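You operate a simulated robot arm through the tools that you are given. There is no shell and no other tool. Be economical: measure what you need, move in short steps, check, and stop when the job is done.

The job below is to be done with a simulated two-armed robot. You get a single attempt, and the scene is never put back.

Task
Clear the double feed, tip the first tube into its cup and step it on once.
Fine: switch off before you reach in; the extra tube goes back in the feed tray, cap to the back; leave the machine switched on.

Only the result counts: the job must be done as asked and must still hold three seconds after the hand-in. Knocking over, shifting, dropping, spilling or breaking anything else fails it. Lids that push on must go on centred and level and be pressed home; caps that screw on are set level and turned clockwise until they are tight.

Robot
Two 6-joint arms with two-finger parallel grippers on one trunk, on a base that drives. Base frame: it is fixed to the floor where the robot stands at the start and does not move with it; the origin is under the middle of the robot, x ahead of it, y to its left, z up; the surface under the hand at the start is at about z = 0.86. Readings come in m, rad, newtons and seconds.
The left shoulder is at the start at [0.08, 0.216, 1.572], the right one opposite. With the tool pointing down near the work surface each hand reaches from about 0.1 to 0.7 m from the robot's upright axis, wherever it stands, measured 20 degrees to its own side. Places, roughly: blue fill button at the tube filler [0.6, 0, 1.1]; dose knob [0.6, 0, 1.3]; green step button at the tube filler [0.6, 0.1, 1.1]; heat knob [0.6, 0.1, 1.3]; hopper tap knob [0.7, 0.4, 1.5]; left code knob [0.7, 0.5, 1.3]; middle lever [0.3, 0.7, 0.8]; on-off switch at the tube filler [0.6, 0.1, 1]; right code knob [0.7, 0.4, 1.2]; tube [0.75, 1, 0.75]; white seal button at the tube filler [0.6, -0.1, 1.1]. Payload 3.43 kg a hand.
The tool frame of a hand sits at the grasp point between the pads (the TCP): z along the fingers, y along the line on which they close. The tips reach 0.03 m beyond it. The gripper opens to 0.094 m. The fingers are 0.028 m wide and 0.01 m thick; the gripper's body (0.05 by 0.096 m) begins 0.055 m behind the TCP.
Orientation is that of the tool frame in the base frame, as a unit quaternion [w, x, y, z]. With the fingers straight down and closing along the base's y, the tool's x points along the base's -x, its y along +y and its z along -z.

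Tools
- The arms move only by the tool step_arm. It takes "left_increments", "right_increments" or both (then of equal length, played together; a hand with none holds still); each is a list of rows, each a list of 6 numbers: the shift along the base's x, y, z in units of 150 mm (1.0 is 150 mm), then the turn, a rotation vector about the base's x, y, z in units of 45 degrees (1.0 is 45 degrees). In form: [[tx, ty, tz, wx, wy, wz], ...]. A call has 1 to 8 rows; each row is the pose to reach, as a shift and turn from the pose commanded when the call began. "left_claw" and "right_claw" are, for a hand that has rows, the gripper command, from -1 (shut) to 1 (fully open), values between in proportion, set as the call begins (left out, the last holds). A call with a number of a shift or a turn outside -1 to 1 is refused whole. Each row takes 0.2 s and may step no farther than 0.05 m and 0.15 rad from the row before; otherwise, or with a gripper value out of range, the whole call is refused. Where a pose cannot be reached the arm comes as near as it can. A force on the tool above 80 N (or 10 N above the force at the start of the call, whichever is more), or a blocked arm, ends the call early, and 0.2 s more pass. The fingers move at their own pace (about 0.072 m/s each) and stop on an object; they squeeze with about 29 N. The grip force told is the motor's: it shows also when the fingers shut on nothing. Time passes only in rows, and 0.2 s behind the last, so rows that repeat a pose let the fingers close. It gives the time, the measured TCP pose, the force on the tool (base axes), the opening and the grip force at its end, in the units of the frame above (readings bear some noise), with the torque about the TCP (base axes, N m) and any sound that the robot's microphone picked up.
- Cameras (640 x 400 px; columns grow to the right, rows downward): "scene" is now at [0.1062, 0.0182, 1.727]; the picture's right is [0.21, -0.98, 0.00], its down [-0.73, -0.16, -0.67] and it looks along [0.65, 0.14, -0.75] (base axes); focal length 257 px, centre (320, 200). "left" rides on the left gripper at [0.076, -0.014, -0.102] in its tool frame; the picture's right is [0.18, 0.98, 0.00], its down [-0.75, 0.14, -0.64] and it looks along [-0.63, 0.12, 0.77] (tool axes); focal length 243 px, centre (320, 200). "right" rides on the right gripper at [0.076, 0.014, -0.102] in its tool frame; the picture's right is [-0.18, 0.98, 0.00], its down [-0.75, -0.14, -0.64] and it looks along [-0.63, -0.12, 0.77] (tool axes); focal length 243 px, centre (320, 200). There is no depth. A picture from a camera that has moved, and an enlarged one, comes with that camera's place and axes in the base frame and with its lens.
- get_image(camera): a new picture of that camera. The clock stands still meanwhile.
- slide_trunk(by): slides the trunk up (or, below 0, down) by that many m; the arms and the scene camera ride with it, the base frame stays. It gives what a move gives, with no picture.
- drive_base(legs): drives the robot by 1 to 6 legs, each [ahead, left, turn to the left] in m, m and rad, along the robot's own axes; the way and the turn of a leg run together, so that a leg with both is an arc; at most 1.5 m and 3.142 rad a leg. The arms and the cameras ride along, it lands a little off, and it stops where it bumps. It gives what a move gives.
- turn_head(pan, tilt): turns the head with the scene camera to pan (to the left, within 1.501 rad either way) and tilt (down, from -0.506 to 1.204), counted from straight ahead of the robot. It gives what a move gives.
- close_up(camera, box): a new picture of the part [left, top, right, bottom] of that camera's present view, enlarged. The clock stands still meanwhile.
- hand_in(): hands the job in; it is judged then, once.

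Go step by step. Nothing tells you exact positions but the pictures and the camera data: compare them with the known pose of the tool, close in by small moves and look again before you grip or let go. The budget is 120 turns and 108 pictures, counting those below and the enlarged ones. Unless the task says otherwise, let go and move clear before handing in, and close with one line.

The tools are called after ">>>" as name(argument=value, ...) on one line, values as JSON. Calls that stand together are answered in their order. step_arm: Moves the arms, as the interface text tells. Its arguments: {"type":"object","properties":{"left_increments":{"type":"array"},"left_claw":{"type":"number"},"right_increments":{"type":"array"},"right_claw":{"type":"number"}},"required":[]} The other tools are called the same way: slide_trunk (by) slides the trunk up or down; drive_base (legs) drives the base; turn_head (pan, tilt) turns the head that bears the scene camera; get_image (camera) takes a picture; close_up (camera, box) takes an enlarged picture of a part of a camera's view; hand_in () hands the job in.

At the start:

```text
clock: 0.0
left_tool_pos: [0.3814, 0.4039, 1.0004]
left_ee_rot: [0.0, 0.0, 1.0, 0.0]
left_force: [-0.9, -1.5, 1.0]
left_wrist_torque: [-0.04, 0.0, 0.03]
left_opening: 0.094
left_grasp_force: 0.0
right_tool_pos: [0.5281, 0.0546, 1.0005]
right_ee_rot: [0.0, 0.0, 1.0, 0.0]
right_force: [-0.9, 0.4, -0.2]
right_wrist_torque: [-0.01, 0.0, -0.03]
right_opening: 0.0942
right_grasp_force: 0.0
trunk travel left (down, up): [-0.802, 0.038]
robot x, y, heading: [0.0025, 0.0001, -0.001]
head pan, tilt: [0.209, 0.843]
```

scene: 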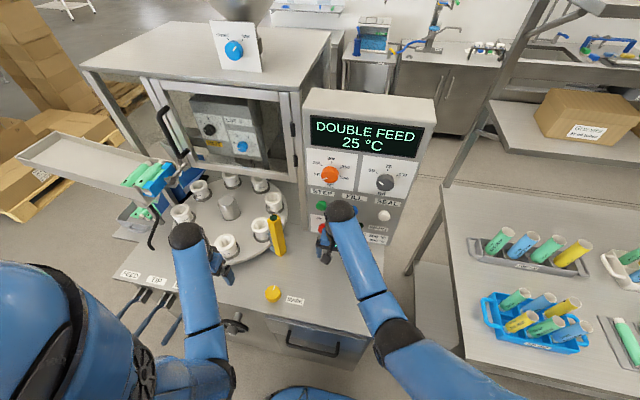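
right: 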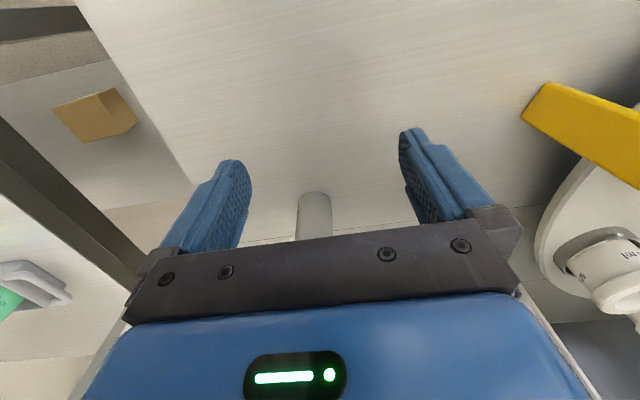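
left: 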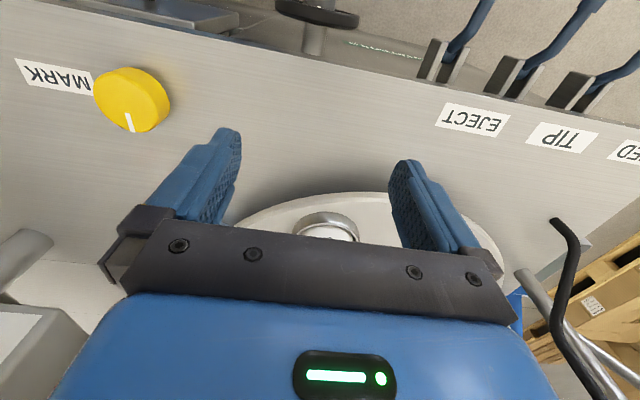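

I see a tube filler with a rotary table of cups, a feed tray at left, levers (FEED, TIP, EJECT) at the front edge, and a panel reading DOUBLE FEED. I'll look at the details closer.

>>> close_up(camera="scene", box=[0, 100, 320, 300])

>>> close_up(camera="scene", box=[290, 80, 450, 260])

>>> close_up(camera="scene", box=[80, 140, 200, 220])

```text
2.00 times, centred on (160, 200) of scene
camera zoom: at [0.1062, 0.0182, 1.727], right [0.21, -0.98, 0.0], down [-0.73, -0.16, -0.67], along [0.65, 0.14, -0.75], focal length 514 px, centre (640, 200)
```

zoom: 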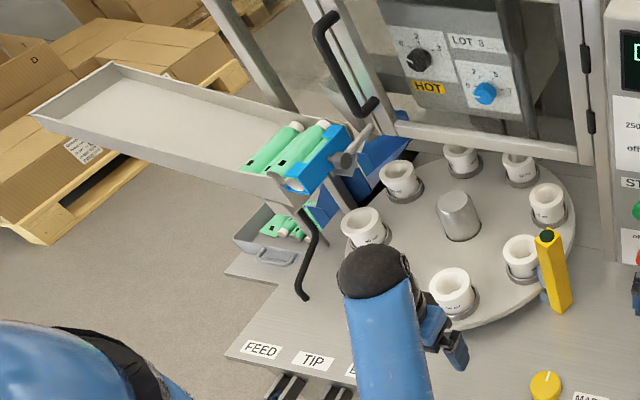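

```text
2.22 times, centred on (370, 170) of scene
camera zoom: at [0.1062, 0.0182, 1.727], right [0.21, -0.98, 0.0], down [-0.73, -0.16, -0.67], along [0.65, 0.14, -0.75], focal length 571 px, centre (209, 267)
```

zoom: 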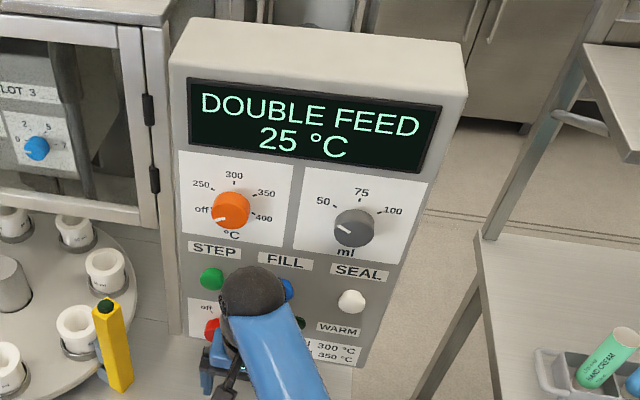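

```text
5.00 times, centred on (140, 180) of scene
camera zoom: at [0.1062, 0.0182, 1.727], right [0.21, -0.98, 0.0], down [-0.73, -0.16, -0.67], along [0.65, 0.14, -0.75], focal length 1285 px, centre (1220, 300)
```

zoom: 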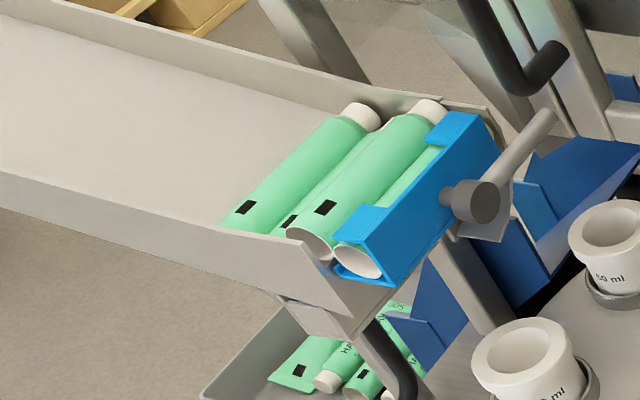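

The extra green tube rides on top in the feed cradle. I move the right arm back from the panel so I can see the switch, and pull the left hand back a bit.

>>> step_arm(right_increments=[[-0.3, -0.15, 0, 0, 0, 0], [-0.6, -0.3, 0, 0, 0, 0], [-0.9, -0.5, 0, 0, 0, 0], [-1, -0.8, 0, 0, 0, 0], [-1, -1, 0, 0, 0, 0]], left_increments=[[-0.2, 0, 0.2, 0, 0, 0], [-0.4, 0, 0.4, 0, 0, 0], [-0.6, 0, 0.5, 0, 0, 0], [-0.8, 0, 0.5, 0, 0, 0], [-0.9, 0, 0.5, 0, 0, 0]])

>>> get_image(camera="scene")

>>> close_up(camera="scene", box=[290, 160, 430, 260])

```text
refused: row 1 steps farther than a row can; nothing moved
```

```text
101 pictures are left
camera scene: at [0.1062, 0.0182, 1.727], right [0.21, -0.98, 0.0], down [-0.73, -0.16, -0.67], along [0.65, 0.14, -0.75], focal length 257 px, centre (320, 200)
```

scene: 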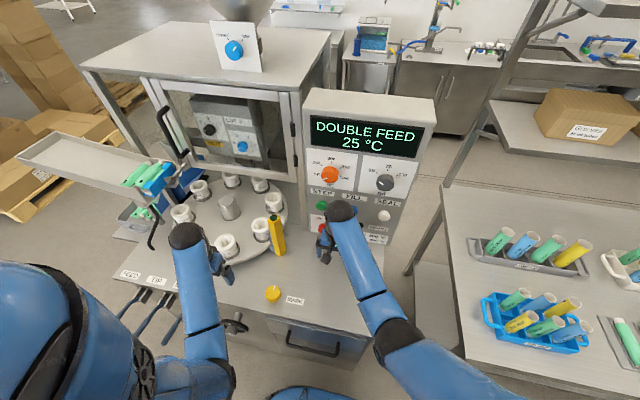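

```text
4.00 times, centred on (360, 210) of scene
camera zoom: at [0.1062, 0.0182, 1.727], right [0.21, -0.98, 0.0], down [-0.73, -0.16, -0.67], along [0.65, 0.14, -0.75], focal length 1028 px, centre (160, 160)
```

zoom: 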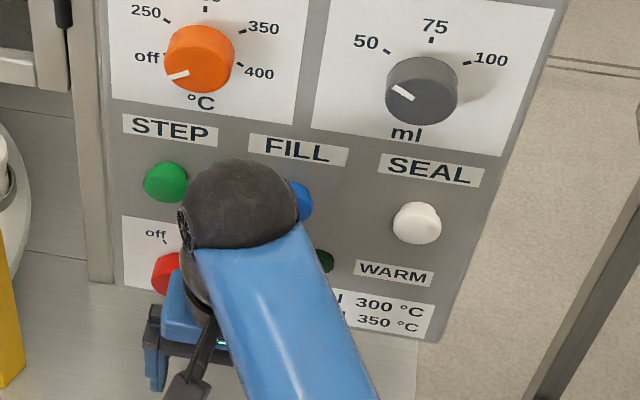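

The row steps were slightly too long; I retry with shorter ones.

>>> step_arm(right_increments=[[-0.25, -0.15, 0, 0, 0, 0], [-0.5, -0.3, 0, 0, 0, 0], [-0.75, -0.45, 0, 0, 0, 0], [-1, -0.6, 0, 0, 0, 0], [-1, -0.9, 0, 0, 0, 0]], left_increments=[[-0.2, 0, 0.2, 0, 0, 0], [-0.4, 0, 0.4, 0, 0, 0], [-0.6, 0, 0.5, 0, 0, 0], [-0.8, 0, 0.5, 0, 0, 0], [-0.9, 0, 0.5, 0, 0, 0]])

>>> get_image(camera="scene")

>>> close_up(camera="scene", box=[290, 160, 430, 260])

```text
clock: 1.2
left_tool_pos: [0.2485, 0.3961, 1.0131]
left_ee_rot: [0.006, 0.004, 1.0, 0.006]
left_force: [-1.1, -0.1, -0.5]
left_wrist_torque: [-0.02, -0.01, -0.02]
left_opening: 0.0942
left_grasp_force: 0.0
left hand out of reach, approached as far as the arm can: row 1, 2, 3, 4, 5
right_tool_pos: [0.3756, -0.0829, 0.9998]
right_ee_rot: [0.0, -0.001, 1.0, 0.001]
right_force: [-0.3, 0.0, 0.4]
right_wrist_torque: [-0.01, -0.03, 0.0]
right_opening: 0.094
right_grasp_force: 0.1
trunk travel left (down, up): [-0.802, 0.038]
robot x, y, heading: [-0.0014, 0.004, -0.004]
head pan, tilt: [0.209, 0.843]
```

```text
99 pictures are left
camera scene: at [0.1049, 0.0156, 1.7278], right [0.21, -0.98, 0.0], down [-0.73, -0.15, -0.67], along [0.65, 0.14, -0.75], focal length 257 px, centre (320, 200)
```

scene: 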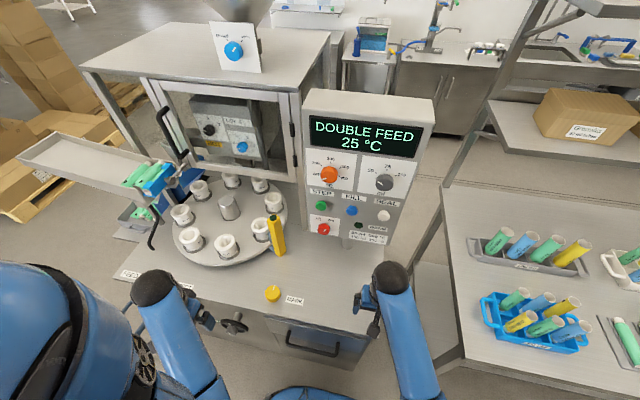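

```text
4.00 times, centred on (360, 210) of scene
camera zoom: at [0.1049, 0.0156, 1.7278], right [0.21, -0.98, 0.0], down [-0.73, -0.15, -0.67], along [0.65, 0.14, -0.75], focal length 1028 px, centre (160, 160)
```

zoom: 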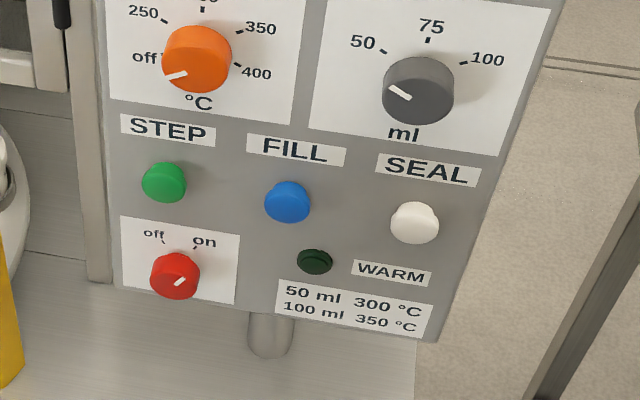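

The switch is a red rotary knob pointing to "on", roughly at [0.6, 0.11, 1.01]. I pitch the right hand forward so its fingers point at the panel.

>>> step_arm(right_increments=[[0, 0.1, 0.1, 0, -0.19, 0], [0, 0.2, 0.2, 0, -0.38, 0], [0, 0.4, 0.2, 0, -0.57, 0], [0, 0.6, 0.2, 0, -0.76, 0], [0, 0.8, 0.2, 0, -0.95, 0], [0, 0.9, 0.2, 0, -1, 0]], right_claw=0.6)

>>> step_arm(right_increments=[[0, 0.1, 0, 0, -0.19, 0], [0, 0.2, 0, 0, -0.38, 0], [0, 0.3, 0, 0, -0.57, 0], [0, 0.3, 0, 0, -0.76, 0], [0, 0.3, 0, 0, -0.95, 0], [0, 0.3, 0, 0, -1, 0]])

>>> get_image(camera="right")

>>> get_image(camera="scene")

```text
clock: 2.6
left_tool_pos: [0.2492, 0.3998, 1.0115]
left_ee_rot: [0.007, 0.001, 1.0, 0.007]
left_force: [0.3, 0.0, 0.0]
left_wrist_torque: [0.01, -0.04, -0.01]
left_opening: 0.094
left_grasp_force: 0.0
right_tool_pos: [0.3782, 0.056, 1.0281]
right_ee_rot: [0.383, 0.0, 0.924, 0.001]
right_force: [-0.3, -0.3, 0.4]
right_wrist_torque: [-0.03, 0.0, 0.0]
right_opening: 0.0752
right_grasp_force: 0.1
trunk travel left (down, up): [-0.802, 0.038]
robot x, y, heading: [0.0003, 0.0017, -0.003]
head pan, tilt: [0.209, 0.843]
```

```text
clock: 3.5
left_tool_pos: [0.2488, 0.4015, 1.0104]
left_ee_rot: [0.006, -0.001, 1.0, 0.006]
left_force: [-0.1, 0.2, 0.9]
left_wrist_torque: [0.03, 0.01, 0.02]
left_opening: 0.0938
left_grasp_force: 0.0
right_tool_pos: [0.424, 0.0472, 1.0365]
right_ee_rot: [0.6, 0.071, 0.796, -0.037]
right_force: [0.2, -0.1, 0.5]
right_wrist_torque: [-0.04, -0.02, -0.01]
right_opening: 0.0751
right_grasp_force: 0.0
trunk travel left (down, up): [-0.802, 0.038]
robot x, y, heading: [-0.0012, 0.0004, 0.002]
head pan, tilt: [0.209, 0.843]
stopped in row 4 (right hand): the arm was blocked; the commanded pose is now the measured one
```

```text
97 pictures are left
camera right: at [0.3091, 0.0824, 0.9926], right [0.21, 0.96, 0.2], down [-0.43, -0.1, 0.9], along [0.88, -0.27, 0.39], focal length 243 px, centre (320, 200)
```

right: 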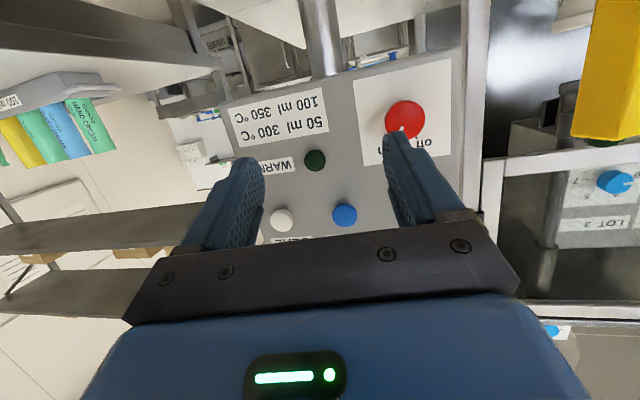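

```text
96 pictures are left
camera scene: at [0.1066, 0.0185, 1.7244], right [0.21, -0.98, 0.0], down [-0.73, -0.16, -0.67], along [0.65, 0.14, -0.75], focal length 257 px, centre (320, 200)
```

scene: 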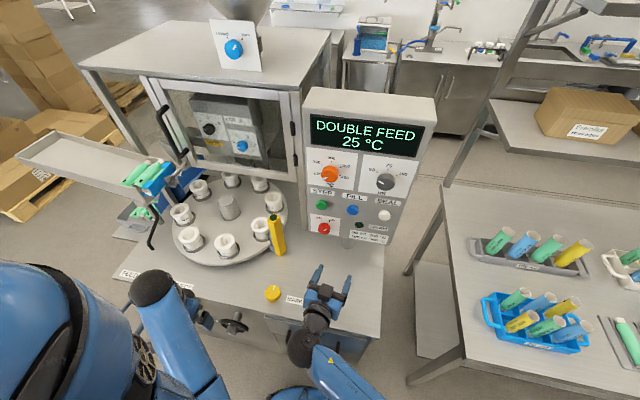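

The wrist hit a limit near the body; the hand needs to be further ahead for the horizontal pose. I move it forward while finishing the turn.

>>> step_arm(right_increments=[[0.2, 0.1, 0, 0, 0, 0], [0.4, 0.25, -0.1, -0.02, -0.1, 0.05], [0.5, 0.42, -0.18, -0.04, -0.2, 0.1], [0.5, 0.42, -0.18, -0.06, -0.3, 0.15], [0.5, 0.42, -0.18, -0.06, -0.355, 0.19], [0.5, 0.42, -0.18, -0.06, -0.355, 0.19]])

>>> get_image(camera="right")

>>> get_image(camera="scene")

```text
clock: 4.9
left_tool_pos: [0.2491, 0.4002, 1.0111]
left_ee_rot: [0.006, -0.001, 1.0, 0.006]
left_force: [0.4, -0.6, 0.6]
left_wrist_torque: [-0.01, 0.0, 0.02]
left_opening: 0.0941
left_grasp_force: 0.2
right_tool_pos: [0.4978, 0.1141, 1.009]
right_ee_rot: [0.706, -0.005, 0.709, -0.001]
right_force: [-0.8, 0.4, -0.1]
right_wrist_torque: [0.02, -0.03, 0.02]
right_opening: 0.0753
right_grasp_force: 0.0
trunk travel left (down, up): [-0.802, 0.038]
robot x, y, heading: [0.0003, 0.0009, 0.002]
head pan, tilt: [0.209, 0.843]
```

```text
95 pictures are left
camera right: at [0.3947, 0.1285, 0.9332], right [0.0, 0.98, 0.18], down [-0.64, -0.14, 0.76], along [0.77, -0.11, 0.63], focal length 243 px, centre (320, 200)
```

right: 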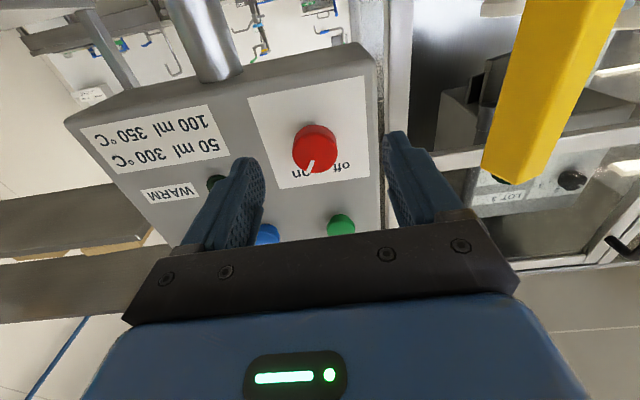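

```text
94 pictures are left
camera scene: at [0.1065, 0.0188, 1.727], right [0.21, -0.98, 0.0], down [-0.73, -0.16, -0.67], along [0.65, 0.14, -0.75], focal length 257 px, centre (320, 200)
```

scene: 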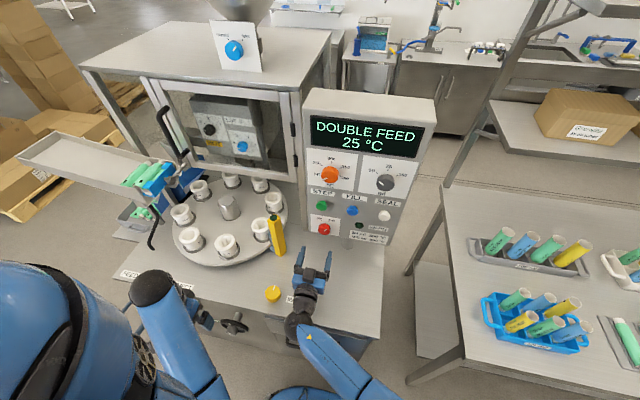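

Triangulating, the knob's face sits at about [0.585, 0.109, 1.032]. I align the hand and move in around it.

>>> step_arm(right_increments=[[0.05, -0.03, 0.15, 0, 0, 0], [0.25, -0.03, 0.15, 0, 0, 0], [0.4, -0.03, 0.15, 0, 0, 0], [0.46, -0.03, 0.15, 0, 0, 0]])

>>> get_image(camera="right")

```text
clock: 5.9
left_tool_pos: [0.2495, 0.4006, 1.0123]
left_ee_rot: [0.006, -0.002, 1.0, 0.006]
left_force: [-0.3, 0.2, 0.2]
left_wrist_torque: [0.0, 0.01, 0.04]
left_opening: 0.0939
left_grasp_force: 0.0
right_tool_pos: [0.565, 0.109, 1.033]
right_ee_rot: [0.706, -0.004, 0.709, -0.002]
right_force: [0.1, -0.1, -0.3]
right_wrist_torque: [-0.03, 0.03, 0.02]
right_opening: 0.0751
right_grasp_force: 0.0
trunk travel left (down, up): [-0.802, 0.038]
robot x, y, heading: [-0.0003, -0.0023, -0.003]
head pan, tilt: [0.209, 0.843]
```

```text
93 pictures are left
camera right: at [0.4621, 0.1237, 0.9564], right [0.0, 0.98, 0.18], down [-0.64, -0.14, 0.76], along [0.77, -0.11, 0.63], focal length 243 px, centre (320, 200)
```

right: 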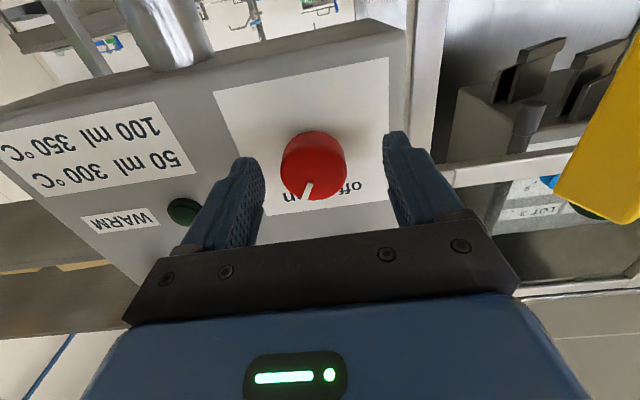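

The knob is centred between the fingers. I go in a few more mm and close.

>>> step_arm(right_increments=[[0.03, -0.01, -0.015, 0, 0, 0], [0.05, -0.01, -0.015, 0, 0, 0]])

>>> step_arm(right_increments=[[0, 0, 0, 0, 0, 0], [0, 0, 0, 0, 0, 0], [0, 0, 0, 0, 0, 0]], right_claw=-1)

>>> get_image(camera="right")

```text
clock: 6.5
left_tool_pos: [0.2506, 0.3988, 1.0121]
left_ee_rot: [0.006, -0.002, 1.0, 0.006]
left_force: [0.2, 0.1, 0.3]
left_wrist_torque: [0.0, 0.01, 0.04]
left_opening: 0.0941
left_grasp_force: 0.1
right_tool_pos: [0.5733, 0.1075, 1.0301]
right_ee_rot: [0.706, -0.003, 0.708, -0.002]
right_force: [0.5, 0.2, -0.2]
right_wrist_torque: [0.01, -0.01, 0.0]
right_opening: 0.0754
right_grasp_force: 0.0
trunk travel left (down, up): [-0.802, 0.038]
robot x, y, heading: [-0.0001, -0.0005, 0.005]
head pan, tilt: [0.209, 0.843]
```

```text
clock: 7.3
left_tool_pos: [0.2486, 0.3984, 1.0124]
left_ee_rot: [0.006, -0.001, 1.0, 0.007]
left_force: [-0.9, -0.6, 0.8]
left_wrist_torque: [0.05, -0.01, 0.01]
left_opening: 0.0937
left_grasp_force: 0.0
right_tool_pos: [0.5736, 0.1062, 1.0297]
right_ee_rot: [0.706, -0.002, 0.709, -0.003]
right_force: [-0.9, -7.1, 1.6]
right_wrist_torque: [-0.13, -0.14, -0.26]
right_opening: 0.0393
right_grasp_force: 44.7
trunk travel left (down, up): [-0.802, 0.038]
robot x, y, heading: [-0.001, 0.0001, -0.002]
head pan, tilt: [0.209, 0.843]
```

```text
92 pictures are left
camera right: at [0.4703, 0.1198, 0.954], right [0.0, 0.98, 0.18], down [-0.64, -0.14, 0.76], along [0.77, -0.11, 0.63], focal length 243 px, centre (320, 200)
```

right: 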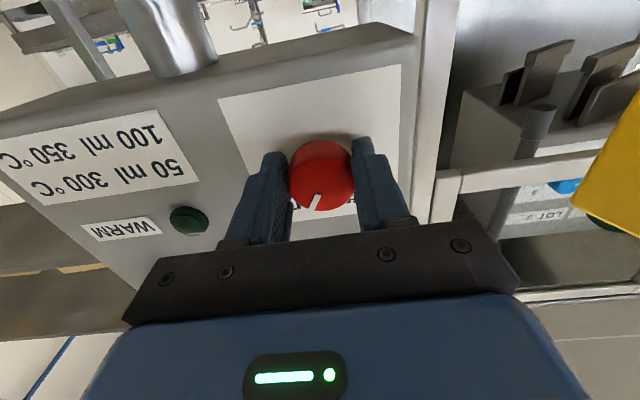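

The knob is gripped (39 mm). I turn it anticlockwise towards "off".

>>> step_arm(right_increments=[[0, -0.01, 0, -0.17, 0, 0], [0, -0.01, 0, -0.34, 0, 0], [0, -0.01, 0, -0.5, 0, 0], [0, -0.01, 0, -0.67, 0, 0], [0, -0.01, 0, -0.84, 0, 0], [0, -0.01, 0, -1, 0, 0]])

>>> get_image(camera="right")

>>> close_up(camera="scene", box=[290, 100, 450, 200])

```text
clock: 8.7
left_tool_pos: [0.2487, 0.3969, 1.0131]
left_ee_rot: [0.006, -0.001, 1.0, 0.008]
left_force: [-0.4, -0.4, 0.1]
left_wrist_torque: [-0.01, 0.03, -0.03]
left_opening: 0.0937
left_grasp_force: 0.0
right_tool_pos: [0.5729, 0.1009, 1.0304]
right_ee_rot: [0.651, -0.272, 0.653, -0.274]
right_force: [1.2, -15.3, 8.9]
right_wrist_torque: [0.03, -0.65, 0.31]
right_opening: 0.0392
right_grasp_force: 44.6
trunk travel left (down, up): [-0.802, 0.038]
robot x, y, heading: [0.001, 0.0004, -0.002]
head pan, tilt: [0.209, 0.843]
```

```text
91 pictures are left
camera right: at [0.4703, 0.0589, 0.9677], right [0.0, 0.82, -0.57], down [-0.64, 0.44, 0.63], along [0.77, 0.36, 0.53], focal length 243 px, centre (320, 200)
```

right: 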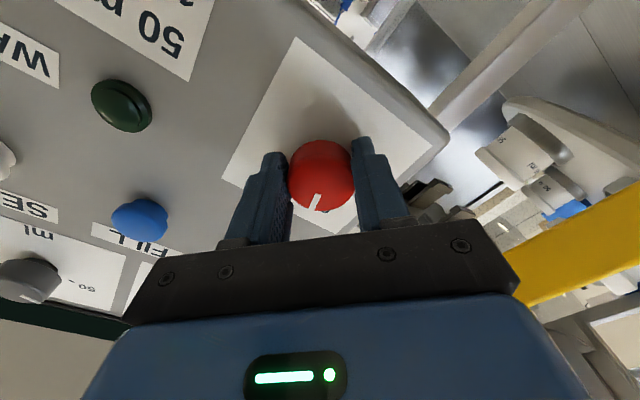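

```text
4.00 times, centred on (370, 150) of scene
camera zoom: at [0.1048, 0.0132, 1.7272], right [0.21, -0.98, 0.0], down [-0.73, -0.15, -0.67], along [0.65, 0.14, -0.75], focal length 1028 px, centre (120, 400)
```

zoom: 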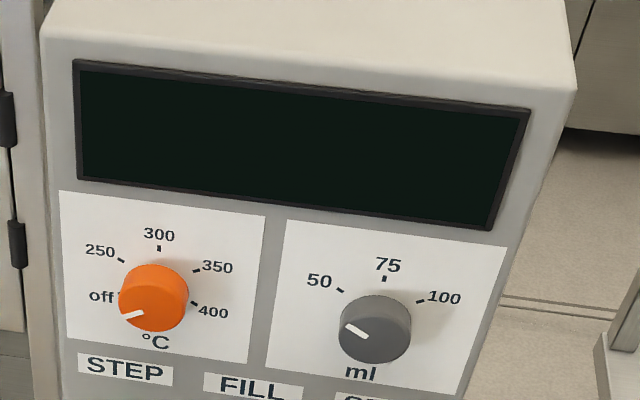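

The display went dark: the machine is off. A little more turn to seat it at "off", then release and back out.

>>> step_arm(right_increments=[[0, 0, 0, -0.1, 0, 0], [0, 0, 0, -0.2, 0, 0]])

>>> step_arm(right_increments=[[0, 0, 0, 0, 0, 0], [0, 0, 0, 0, 0, 0], [-0.2, 0, 0, 0, 0, 0], [-0.5, 0, 0, 0, 0, 0]], right_claw=0.6)

>>> close_up(camera="scene", box=[290, 160, 450, 260])

>>> get_image(camera="right")

```text
clock: 9.3
left_tool_pos: [0.2473, 0.3977, 1.0131]
left_ee_rot: [0.007, -0.002, 1.0, 0.007]
left_force: [0.4, 0.8, 0.4]
left_wrist_torque: [-0.03, -0.04, 0.0]
left_opening: 0.0939
left_grasp_force: 0.1
right_tool_pos: [0.5729, 0.1011, 1.0332]
right_ee_rot: [0.629, -0.321, 0.63, -0.324]
right_force: [2.1, -17.9, 13.8]
right_wrist_torque: [0.11, -0.37, -0.06]
right_opening: 0.0389
right_grasp_force: 45.2
trunk travel left (down, up): [-0.802, 0.038]
robot x, y, heading: [-0.0021, -0.0022, 0.003]
head pan, tilt: [0.209, 0.843]
```

```text
clock: 10.3
left_tool_pos: [0.2468, 0.4013, 1.0135]
left_ee_rot: [0.006, -0.001, 1.0, 0.006]
left_force: [0.5, -0.1, -0.1]
left_wrist_torque: [0.01, -0.04, 0.01]
left_opening: 0.094
left_grasp_force: 0.0
right_tool_pos: [0.4963, 0.1054, 1.0315]
right_ee_rot: [0.628, -0.323, 0.629, -0.325]
right_force: [0.0, 0.1, -0.1]
right_wrist_torque: [0.01, 0.01, 0.0]
right_opening: 0.0751
right_grasp_force: 0.0
trunk travel left (down, up): [-0.802, 0.038]
robot x, y, heading: [-0.0027, 0.0018, 0.003]
head pan, tilt: [0.209, 0.843]
```

```text
4.00 times, centred on (370, 210) of scene
camera zoom: at [0.1038, 0.0186, 1.7271], right [0.21, -0.98, 0.0], down [-0.73, -0.16, -0.67], along [0.65, 0.14, -0.75], focal length 1028 px, centre (120, 160)
```

zoom: 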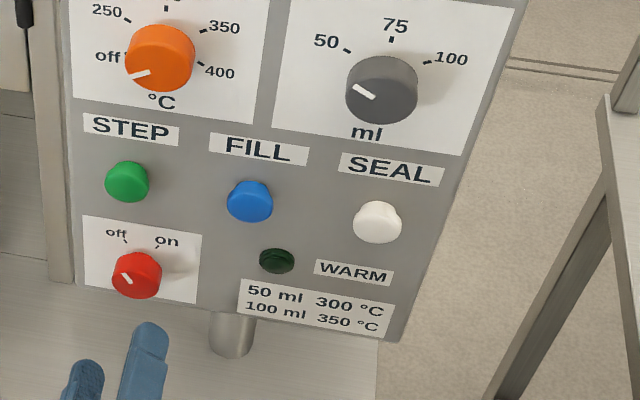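

```text
88 pictures are left
camera right: at [0.3932, 0.0521, 0.9748], right [0.0, 0.72, -0.69], down [-0.64, 0.53, 0.55], along [0.77, 0.44, 0.46], focal length 243 px, centre (320, 200)
```

right: 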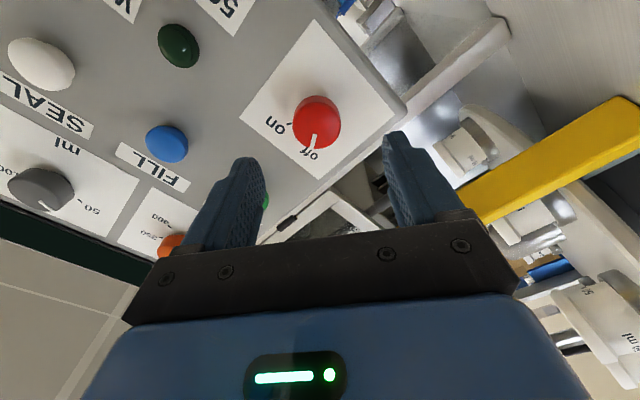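

The knob now points to "off". I draw the right hand back and pan the head left to study the feed area and levers.

>>> step_arm(right_increments=[[-0.2, -0.2, 0.1, 0.15, 0, 0], [-0.4, -0.4, 0.2, 0.3, 0, 0], [-0.4, -0.6, 0.3, 0.5, 0, 0], [-0.4, -0.8, 0.4, 0.65, 0, 0], [-0.4, -1, 0.5, 0.8, 0, 0], [-0.4, -1, 0.5, 1.0, 0, 0]])

>>> turn_head(pan=0.9, tilt=0.75)

>>> get_image(camera="scene")

```text
refused: row 3 steps farther than a row can; nothing moved
```

```text
clock: 11.4
left_tool_pos: [0.2494, 0.4002, 1.0124]
left_ee_rot: [0.006, -0.001, 1.0, 0.006]
left_force: [-0.4, 0.0, -0.3]
left_wrist_torque: [0.04, 0.01, -0.03]
left_opening: 0.0939
left_grasp_force: 0.1
right_tool_pos: [0.4992, 0.1048, 1.0306]
right_ee_rot: [0.627, -0.324, 0.63, -0.324]
right_force: [-0.6, 0.6, 0.9]
right_wrist_torque: [0.0, 0.01, -0.01]
right_opening: 0.075
right_grasp_force: 0.0
trunk travel left (down, up): [-0.802, 0.038]
robot x, y, heading: [0.0009, -0.001, 0.001]
head pan, tilt: [0.901, 0.75]
```

```text
87 pictures are left
camera scene: at [0.0813, 0.0666, 1.7344], right [0.78, -0.62, 0.0], down [-0.42, -0.53, -0.73], along [0.45, 0.57, -0.68], focal length 257 px, centre (320, 200)
```

scene: 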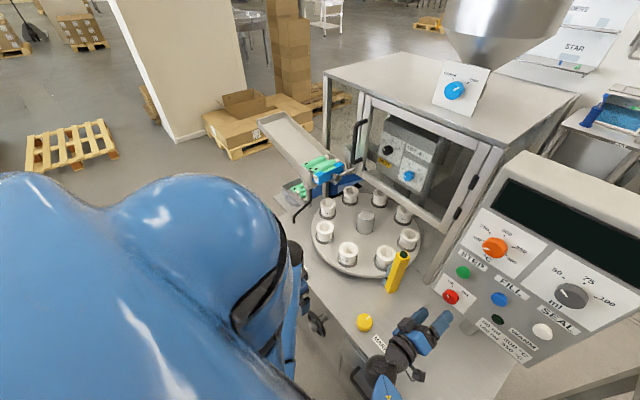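

The head view confirms the layout. I retract the right hand in smaller steps and drive left to stand in front of the feed.

>>> step_arm(right_increments=[[-0.2, -0.2, 0.1, 0.15, 0, 0], [-0.35, -0.4, 0.2, 0.3, 0, 0], [-0.4, -0.6, 0.3, 0.45, 0, 0], [-0.4, -0.8, 0.4, 0.6, 0, 0], [-0.4, -1, 0.5, 0.75, 0, 0], [-0.4, -1, 0.5, 0.9, 0, 0]])

>>> drive_base(legs=[[0, 0.5, 0]])

>>> turn_head(pan=0.3, tilt=0.8)

>>> get_image(camera="scene")

```text
clock: 12.8
left_tool_pos: [0.2479, 0.3992, 1.0117]
left_ee_rot: [0.005, -0.001, 1.0, 0.006]
left_force: [0.3, 0.1, -0.7]
left_wrist_torque: [-0.03, -0.01, 0.02]
left_opening: 0.0939
left_grasp_force: 0.0
right_tool_pos: [0.4393, -0.0442, 1.1053]
right_ee_rot: [0.7, -0.086, 0.703, -0.085]
right_force: [1.1, 1.4, 0.4]
right_wrist_torque: [0.03, -0.01, -0.01]
right_opening: 0.0753
right_grasp_force: 0.0
trunk travel left (down, up): [-0.802, 0.038]
robot x, y, heading: [0.004, -0.0011, -0.001]
head pan, tilt: [0.901, 0.75]
```

```text
clock: 15.7
left_tool_pos: [0.2452, 0.9046, 1.0127]
left_ee_rot: [0.006, -0.003, 1.0, 0.008]
left_force: [-0.3, 0.5, -0.7]
left_wrist_torque: [0.01, -0.01, -0.02]
left_opening: 0.094
left_grasp_force: 0.0
right_tool_pos: [0.4384, 0.4599, 1.1048]
right_ee_rot: [0.701, -0.087, 0.703, -0.083]
right_force: [0.8, -0.5, 0.2]
right_wrist_torque: [0.0, 0.0, 0.05]
right_opening: 0.0754
right_grasp_force: 0.0
trunk travel left (down, up): [-0.802, 0.038]
robot x, y, heading: [-0.002, 0.5103, 0.007]
head pan, tilt: [0.901, 0.75]
```

```text
clock: 16.7
left_tool_pos: [0.2458, 0.9076, 1.0116]
left_ee_rot: [0.006, -0.004, 1.0, 0.006]
left_force: [-0.3, -0.3, -0.7]
left_wrist_torque: [0.01, -0.01, 0.01]
left_opening: 0.0941
left_grasp_force: 0.1
right_tool_pos: [0.4381, 0.4619, 1.1052]
right_ee_rot: [0.7, -0.088, 0.703, -0.084]
right_force: [0.4, 0.0, 1.0]
right_wrist_torque: [-0.02, -0.01, -0.03]
right_opening: 0.0754
right_grasp_force: 0.2
trunk travel left (down, up): [-0.802, 0.038]
robot x, y, heading: [0.0001, 0.5043, 0.011]
head pan, tilt: [0.3, 0.799]
```

```text
86 pictures are left
camera scene: at [0.105, 0.5324, 1.7304], right [0.3, -0.95, 0.0], down [-0.68, -0.22, -0.7], along [0.66, 0.21, -0.72], focal length 257 px, centre (320, 200)
```

scene: 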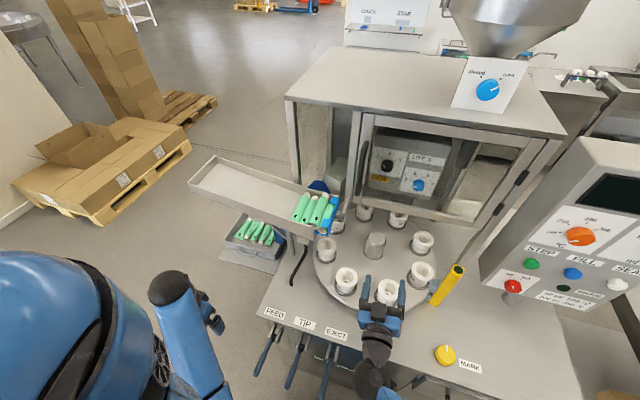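

Now the feed is right ahead; the cradle triangulates to about [0.58, 0.66, 1.16]. I zoom in.

>>> close_up(camera="scene", box=[270, 170, 370, 240])

>>> close_up(camera="scene", box=[220, 200, 460, 350])

```text
5.71 times, centred on (320, 205) of scene
camera zoom: at [0.105, 0.5324, 1.7304], right [0.3, -0.95, 0.0], down [-0.68, -0.22, -0.7], along [0.66, 0.21, -0.72], focal length 1469 px, centre (320, 171)
```

zoom: 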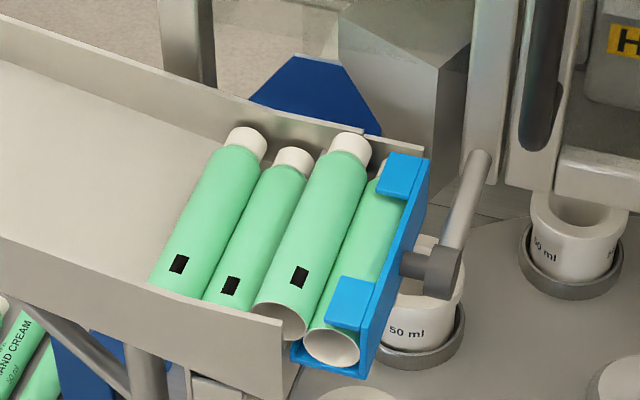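

```text
2.67 times, centred on (340, 275) of scene
camera zoom: at [0.105, 0.5324, 1.7304], right [0.3, -0.95, 0.0], down [-0.68, -0.22, -0.7], along [0.66, 0.21, -0.72], focal length 685 px, centre (267, 0)
```

zoom: 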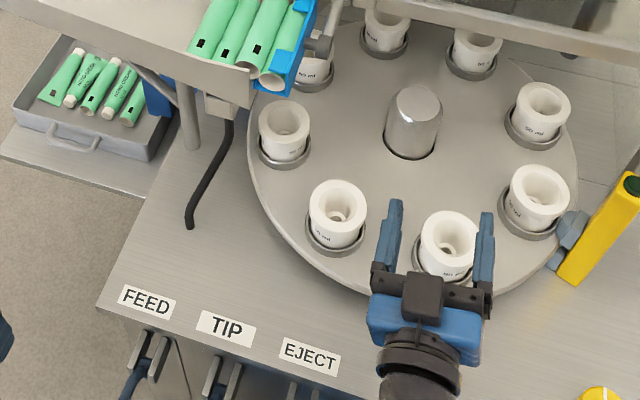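

The extra tube C (third from left) sits raised next to the tube in the blue cradle, lying along x at about y = 0.686, z ≈ 1.17. I bring the left hand up in front to inspect with its camera.

>>> step_arm(left_increments=[[0.2, -0.2, 0.1, 0, 0, 0], [0.4, -0.4, 0.2, 0, 0, 0], [0.6, -0.6, 0.35, 0, 0, 0], [0.75, -0.8, 0.5, 0, 0, 0], [0.85, -1, 0.7, 0, 0, 0], [0.85, -1, 0.95, 0, 0, 0]])

>>> get_image(camera="left")

```text
clock: 18.1
left_tool_pos: [0.3592, 0.7675, 1.0079]
left_ee_rot: [0.008, -0.004, 1.0, 0.007]
left_force: [0.0, 1.1, -0.2]
left_wrist_torque: [0.0, -0.04, 0.0]
left_opening: 0.0941
left_grasp_force: 0.1
left hand out of reach, approached as far as the arm can: row 1, 2, 3, 4, 5, 6
right_tool_pos: [0.438, 0.4623, 1.1057]
right_ee_rot: [0.7, -0.088, 0.703, -0.085]
right_force: [-0.4, -0.3, -0.5]
right_wrist_torque: [0.01, 0.02, 0.0]
right_opening: 0.0754
right_grasp_force: 0.1
trunk travel left (down, up): [-0.802, 0.038]
robot x, y, heading: [-0.001, 0.5046, 0.005]
head pan, tilt: [0.3, 0.799]
```

```text
83 pictures are left
camera left: at [0.281, 0.7509, 1.1089], right [-0.19, 0.98, 0.01], down [0.74, 0.14, 0.66], along [0.64, 0.13, -0.76], focal length 243 px, centre (320, 200)
```

left: 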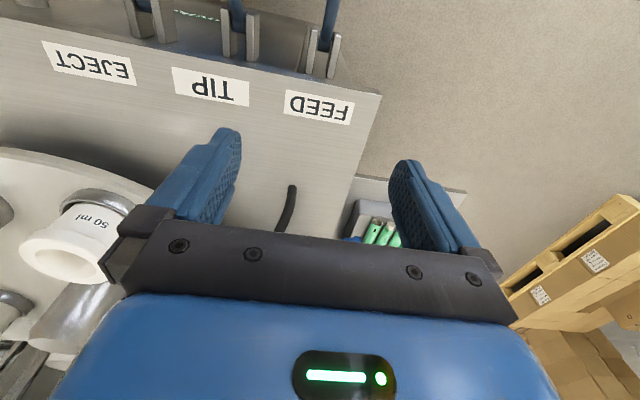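

The hand can't fold that close to the shoulder; backing the base 0.15 m gives room. Then I raise the hand in front of the tray.

>>> drive_base(legs=[[-0.17, 0, 0]])

>>> step_arm(left_increments=[[0.2, 0, 0.2, 0, 0, 0], [0.45, -0.1, 0.35, 0, 0, 0], [0.7, -0.2, 0.5, 0, 0, 0], [0.9, -0.3, 0.7, 0, 0, 0], [1, -0.4, 1, 0, 0, 0]])

>>> step_arm(left_increments=[[0.1, -0.05, 0.3, 0, 0, 0], [0.2, -0.1, 0.5, 0, 0, 0], [0.3, -0.1, 0.7, 0, 0, 0]])

>>> get_image(camera="left")

>>> get_image(camera="scene")

```text
clock: 19.6
left_tool_pos: [0.194, 0.7677, 1.0058]
left_ee_rot: [0.006, -0.003, 1.0, 0.008]
left_force: [-0.4, 0.0, 0.4]
left_wrist_torque: [0.0, 0.0, -0.03]
left_opening: 0.0941
left_grasp_force: 0.1
right_tool_pos: [0.2725, 0.4603, 1.1024]
right_ee_rot: [0.699, -0.089, 0.704, -0.085]
right_force: [0.7, 0.2, -0.7]
right_wrist_torque: [0.02, 0.0, 0.01]
right_opening: 0.0754
right_grasp_force: 0.1
trunk travel left (down, up): [-0.802, 0.038]
robot x, y, heading: [-0.1716, 0.5052, -0.001]
head pan, tilt: [0.3, 0.799]
```

```text
clock: 20.8
left_tool_pos: [0.3894, 0.7033, 1.0505]
left_ee_rot: [0.009, -0.003, 1.0, 0.007]
left_force: [1.0, 1.2, -0.2]
left_wrist_torque: [-0.03, 0.01, -0.06]
left_opening: 0.0942
left_grasp_force: 0.1
left hand out of reach, approached as far as the arm can: row 1, 2, 3, 4, 5
right_tool_pos: [0.2698, 0.4607, 1.1042]
right_ee_rot: [0.7, -0.087, 0.704, -0.083]
right_force: [0.4, -0.6, 0.2]
right_wrist_torque: [-0.04, -0.02, 0.0]
right_opening: 0.0752
right_grasp_force: 0.0
trunk travel left (down, up): [-0.802, 0.038]
robot x, y, heading: [-0.171, 0.505, 0.0]
head pan, tilt: [0.3, 0.799]
```

```text
clock: 21.6
left_tool_pos: [0.471, 0.6856, 1.1131]
left_ee_rot: [0.008, -0.002, 1.0, 0.007]
left_force: [-0.7, 1.0, 0.3]
left_wrist_torque: [-0.01, 0.02, 0.01]
left_opening: 0.0938
left_grasp_force: 0.0
left hand out of reach, approached as far as the arm can: row 1, 2, 3
right_tool_pos: [0.2696, 0.4601, 1.1033]
right_ee_rot: [0.7, -0.087, 0.703, -0.086]
right_force: [0.3, -0.8, 0.2]
right_wrist_torque: [0.0, -0.03, 0.01]
right_opening: 0.0756
right_grasp_force: 0.1
trunk travel left (down, up): [-0.802, 0.038]
robot x, y, heading: [-0.1695, 0.5066, 0.002]
head pan, tilt: [0.3, 0.799]
```

```text
82 pictures are left
camera left: at [0.3927, 0.6687, 1.2133], right [-0.19, 0.98, 0.01], down [0.74, 0.14, 0.66], along [0.64, 0.13, -0.76], focal length 243 px, centre (320, 200)
```

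left: 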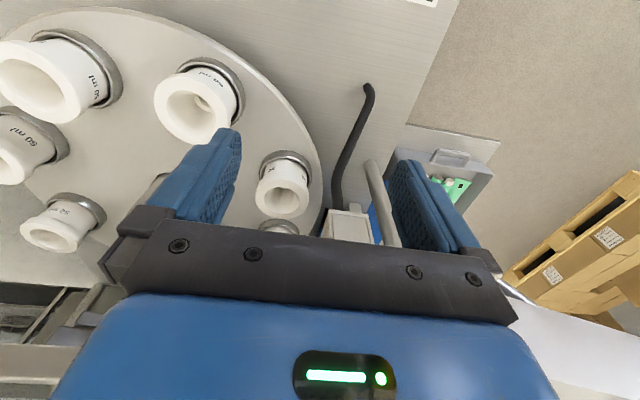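

```text
81 pictures are left
camera scene: at [-0.0628, 0.5304, 1.7303], right [0.3, -0.95, 0.0], down [-0.69, -0.21, -0.7], along [0.66, 0.21, -0.72], focal length 257 px, centre (320, 200)
```

scene: 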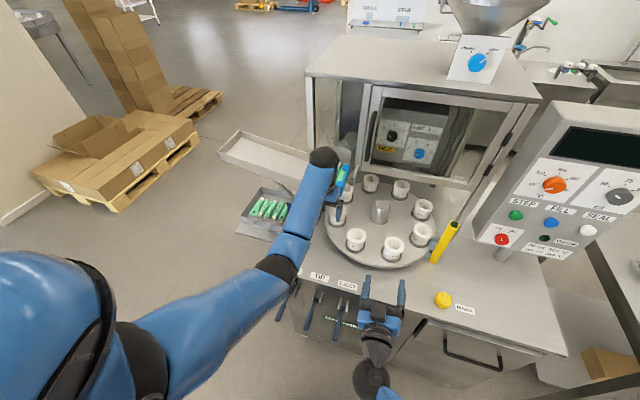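

The downward pose tops out here. Pitching the hand 45° forward suits this height and gives the camera a level view of the tube ends, so I back off and pitch it.

>>> slide_trunk(by=0.036)

>>> step_arm(left_increments=[[-0.2, 0, 0, 0, -0.15, 0], [-0.4, 0, 0, 0, -0.33, 0], [-0.6, 0, 0, 0, -0.5, 0], [-0.7, 0, 0.15, 0, -0.67, 0], [-0.7, 0, 0.3, 0, -0.84, 0], [-0.7, 0, 0.4, 0, -1, 0]])

>>> get_image(camera="left")

```text
clock: 22.4
left_tool_pos: [0.4692, 0.6852, 1.1503]
left_ee_rot: [0.008, -0.002, 1.0, 0.008]
left_force: [-0.1, 0.4, 0.4]
left_wrist_torque: [0.0, -0.03, 0.01]
left_opening: 0.0938
left_grasp_force: 0.0
right_tool_pos: [0.2687, 0.4597, 1.1416]
right_ee_rot: [0.7, -0.088, 0.703, -0.085]
right_force: [0.1, -0.1, -0.2]
right_wrist_torque: [-0.01, 0.0, -0.04]
right_opening: 0.0753
right_grasp_force: 0.1
trunk travel left (down, up): [-0.838, 0.002]
robot x, y, heading: [-0.1687, 0.5032, -0.002]
head pan, tilt: [0.3, 0.799]
```

```text
clock: 23.8
left_tool_pos: [0.3637, 0.6865, 1.2103]
left_ee_rot: [0.391, -0.004, 0.92, 0.005]
left_force: [-1.0, 0.1, 0.7]
left_wrist_torque: [0.01, 0.02, -0.04]
left_opening: 0.0942
left_grasp_force: 0.1
right_tool_pos: [0.2677, 0.4602, 1.1411]
right_ee_rot: [0.701, -0.087, 0.703, -0.085]
right_force: [-0.2, 0.2, 0.7]
right_wrist_torque: [0.02, 0.01, -0.01]
right_opening: 0.0751
right_grasp_force: 0.0
trunk travel left (down, up): [-0.838, 0.002]
robot x, y, heading: [-0.1707, 0.5039, 0.003]
head pan, tilt: [0.3, 0.799]
```

```text
80 pictures are left
camera left: at [0.2375, 0.6691, 1.2252], right [-0.14, 0.98, -0.13], down [0.06, 0.14, 0.99], along [0.99, 0.13, -0.08], focal length 243 px, centre (320, 200)
```

left: 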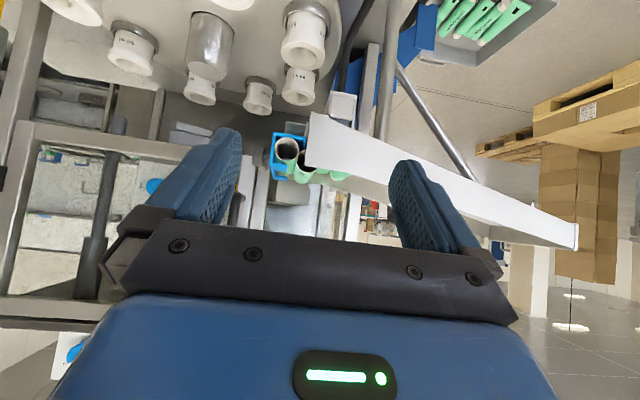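

Now I have a level (upside-down) view of the tube ends. Zooming in on them.

>>> close_up(camera="left", box=[260, 110, 360, 190])

```text
5.00 times, centred on (310, 150) of left
camera zoom: at [0.2375, 0.6691, 1.2252], right [-0.14, 0.98, -0.13], down [0.06, 0.14, 0.99], along [0.99, 0.13, -0.08], focal length 1213 px, centre (370, 450)
```

zoom: 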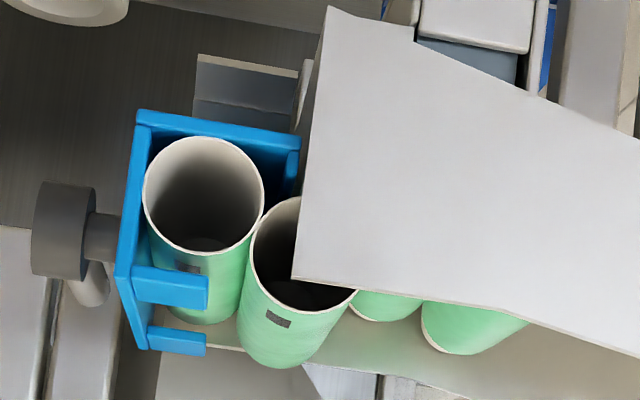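

I refine: C's open end at about [0.529, 0.686, 1.157], D's at [0.525, 0.660, 1.147], diameter ~28 mm. I need the gaps on either side of C, so I raise the hand for a view from above.

>>> step_arm(left_increments=[[0.1, 0.05, 0.25, 0, 0.1, 0], [0.2, 0.1, 0.5, 0, 0.2, 0], [0.3, 0.15, 0.75, 0, 0.3, 0], [0.35, 0.2, 0.9, 0, 0.3, 0]])

>>> get_image(camera="left")

```text
clock: 24.8
left_tool_pos: [0.4556, 0.7162, 1.304]
left_ee_rot: [0.281, -0.004, 0.96, 0.006]
left_force: [0.2, 0.3, 0.1]
left_wrist_torque: [-0.04, 0.0, 0.02]
left_opening: 0.0939
left_grasp_force: 0.1
left hand out of reach, approached as far as the arm can: row 3, 4
right_tool_pos: [0.2696, 0.4613, 1.1412]
right_ee_rot: [0.7, -0.087, 0.704, -0.085]
right_force: [-0.5, 0.1, 0.3]
right_wrist_torque: [-0.02, 0.02, 0.0]
right_opening: 0.0751
right_grasp_force: 0.1
trunk travel left (down, up): [-0.838, 0.002]
robot x, y, heading: [-0.1706, 0.5092, 0.002]
head pan, tilt: [0.3, 0.799]
```

```text
78 pictures are left
camera left: at [0.3354, 0.6995, 1.3482], right [-0.17, 0.98, -0.09], down [0.29, 0.14, 0.95], along [0.94, 0.13, -0.3], focal length 243 px, centre (320, 200)
```

left: 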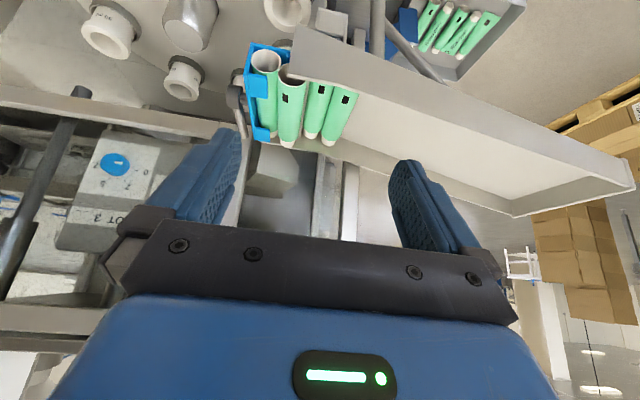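

>>> close_up(camera="left", box=[230, 30, 380, 160])

```text
3.08 times, centred on (305, 95) of left
camera zoom: at [0.3354, 0.6995, 1.3482], right [-0.17, 0.98, -0.09], down [0.29, 0.14, 0.95], along [0.94, 0.13, -0.3], focal length 746 px, centre (366, 523)
```

zoom: 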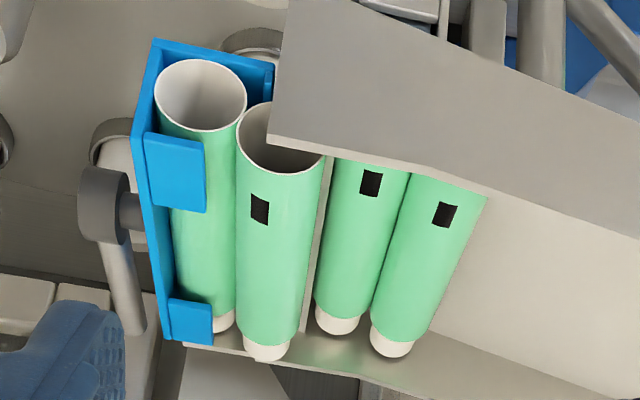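

C clearly rides about 17 mm above its tray neighbour with a gap beside it, and 10 mm above D. I'll grip C near x = 0.595 with a narrow opening and shallow depth; first a hover above with a steeper hand.

>>> step_arm(left_increments=[[0.2, -0.05, -0.05, 0, 0, 0], [0.4, -0.1, -0.1, 0, 0.1, 0], [0.6, -0.15, -0.2, 0, 0.2, 0], [0.7, -0.2, -0.36, 0, 0.28, 0]], left_claw=-0.1)

>>> get_image(camera="left")

>>> get_image(camera="scene")

```text
clock: 25.8
left_tool_pos: [0.5594, 0.6831, 1.249]
left_ee_rot: [0.172, -0.003, 0.985, 0.007]
left_force: [0.7, 0.6, 0.0]
left_wrist_torque: [-0.04, 0.0, 0.02]
left_opening: 0.0424
left_grasp_force: 0.1
right_tool_pos: [0.2692, 0.4602, 1.1404]
right_ee_rot: [0.7, -0.088, 0.703, -0.085]
right_force: [-0.7, 0.0, -0.3]
right_wrist_torque: [-0.03, -0.01, 0.02]
right_opening: 0.0752
right_grasp_force: 0.1
trunk travel left (down, up): [-0.838, 0.002]
robot x, y, heading: [-0.1688, 0.5081, 0.002]
head pan, tilt: [0.3, 0.799]
```

```text
76 pictures are left
camera left: at [0.4522, 0.6672, 1.319], right [-0.18, 0.98, -0.05], down [0.49, 0.14, 0.86], along [0.85, 0.13, -0.51], focal length 243 px, centre (320, 200)
```

left: 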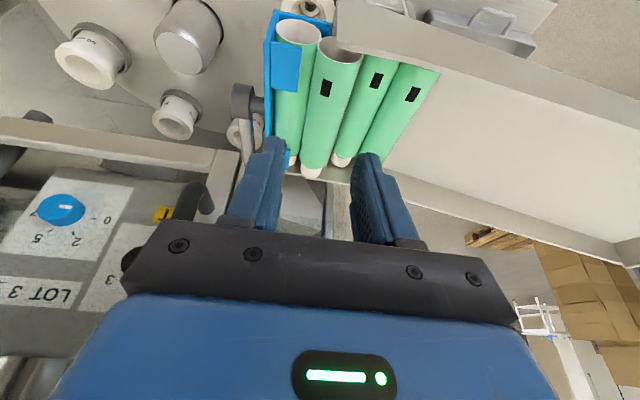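

```text
75 pictures are left
camera scene: at [-0.0633, 0.5302, 1.7664], right [0.3, -0.95, 0.0], down [-0.68, -0.21, -0.7], along [0.67, 0.21, -0.72], focal length 257 px, centre (320, 200)
```

scene: 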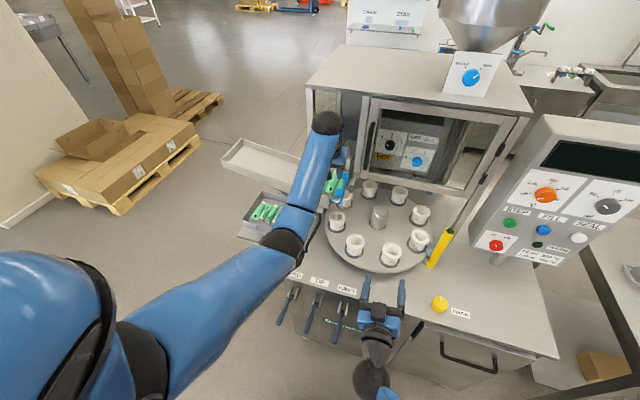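

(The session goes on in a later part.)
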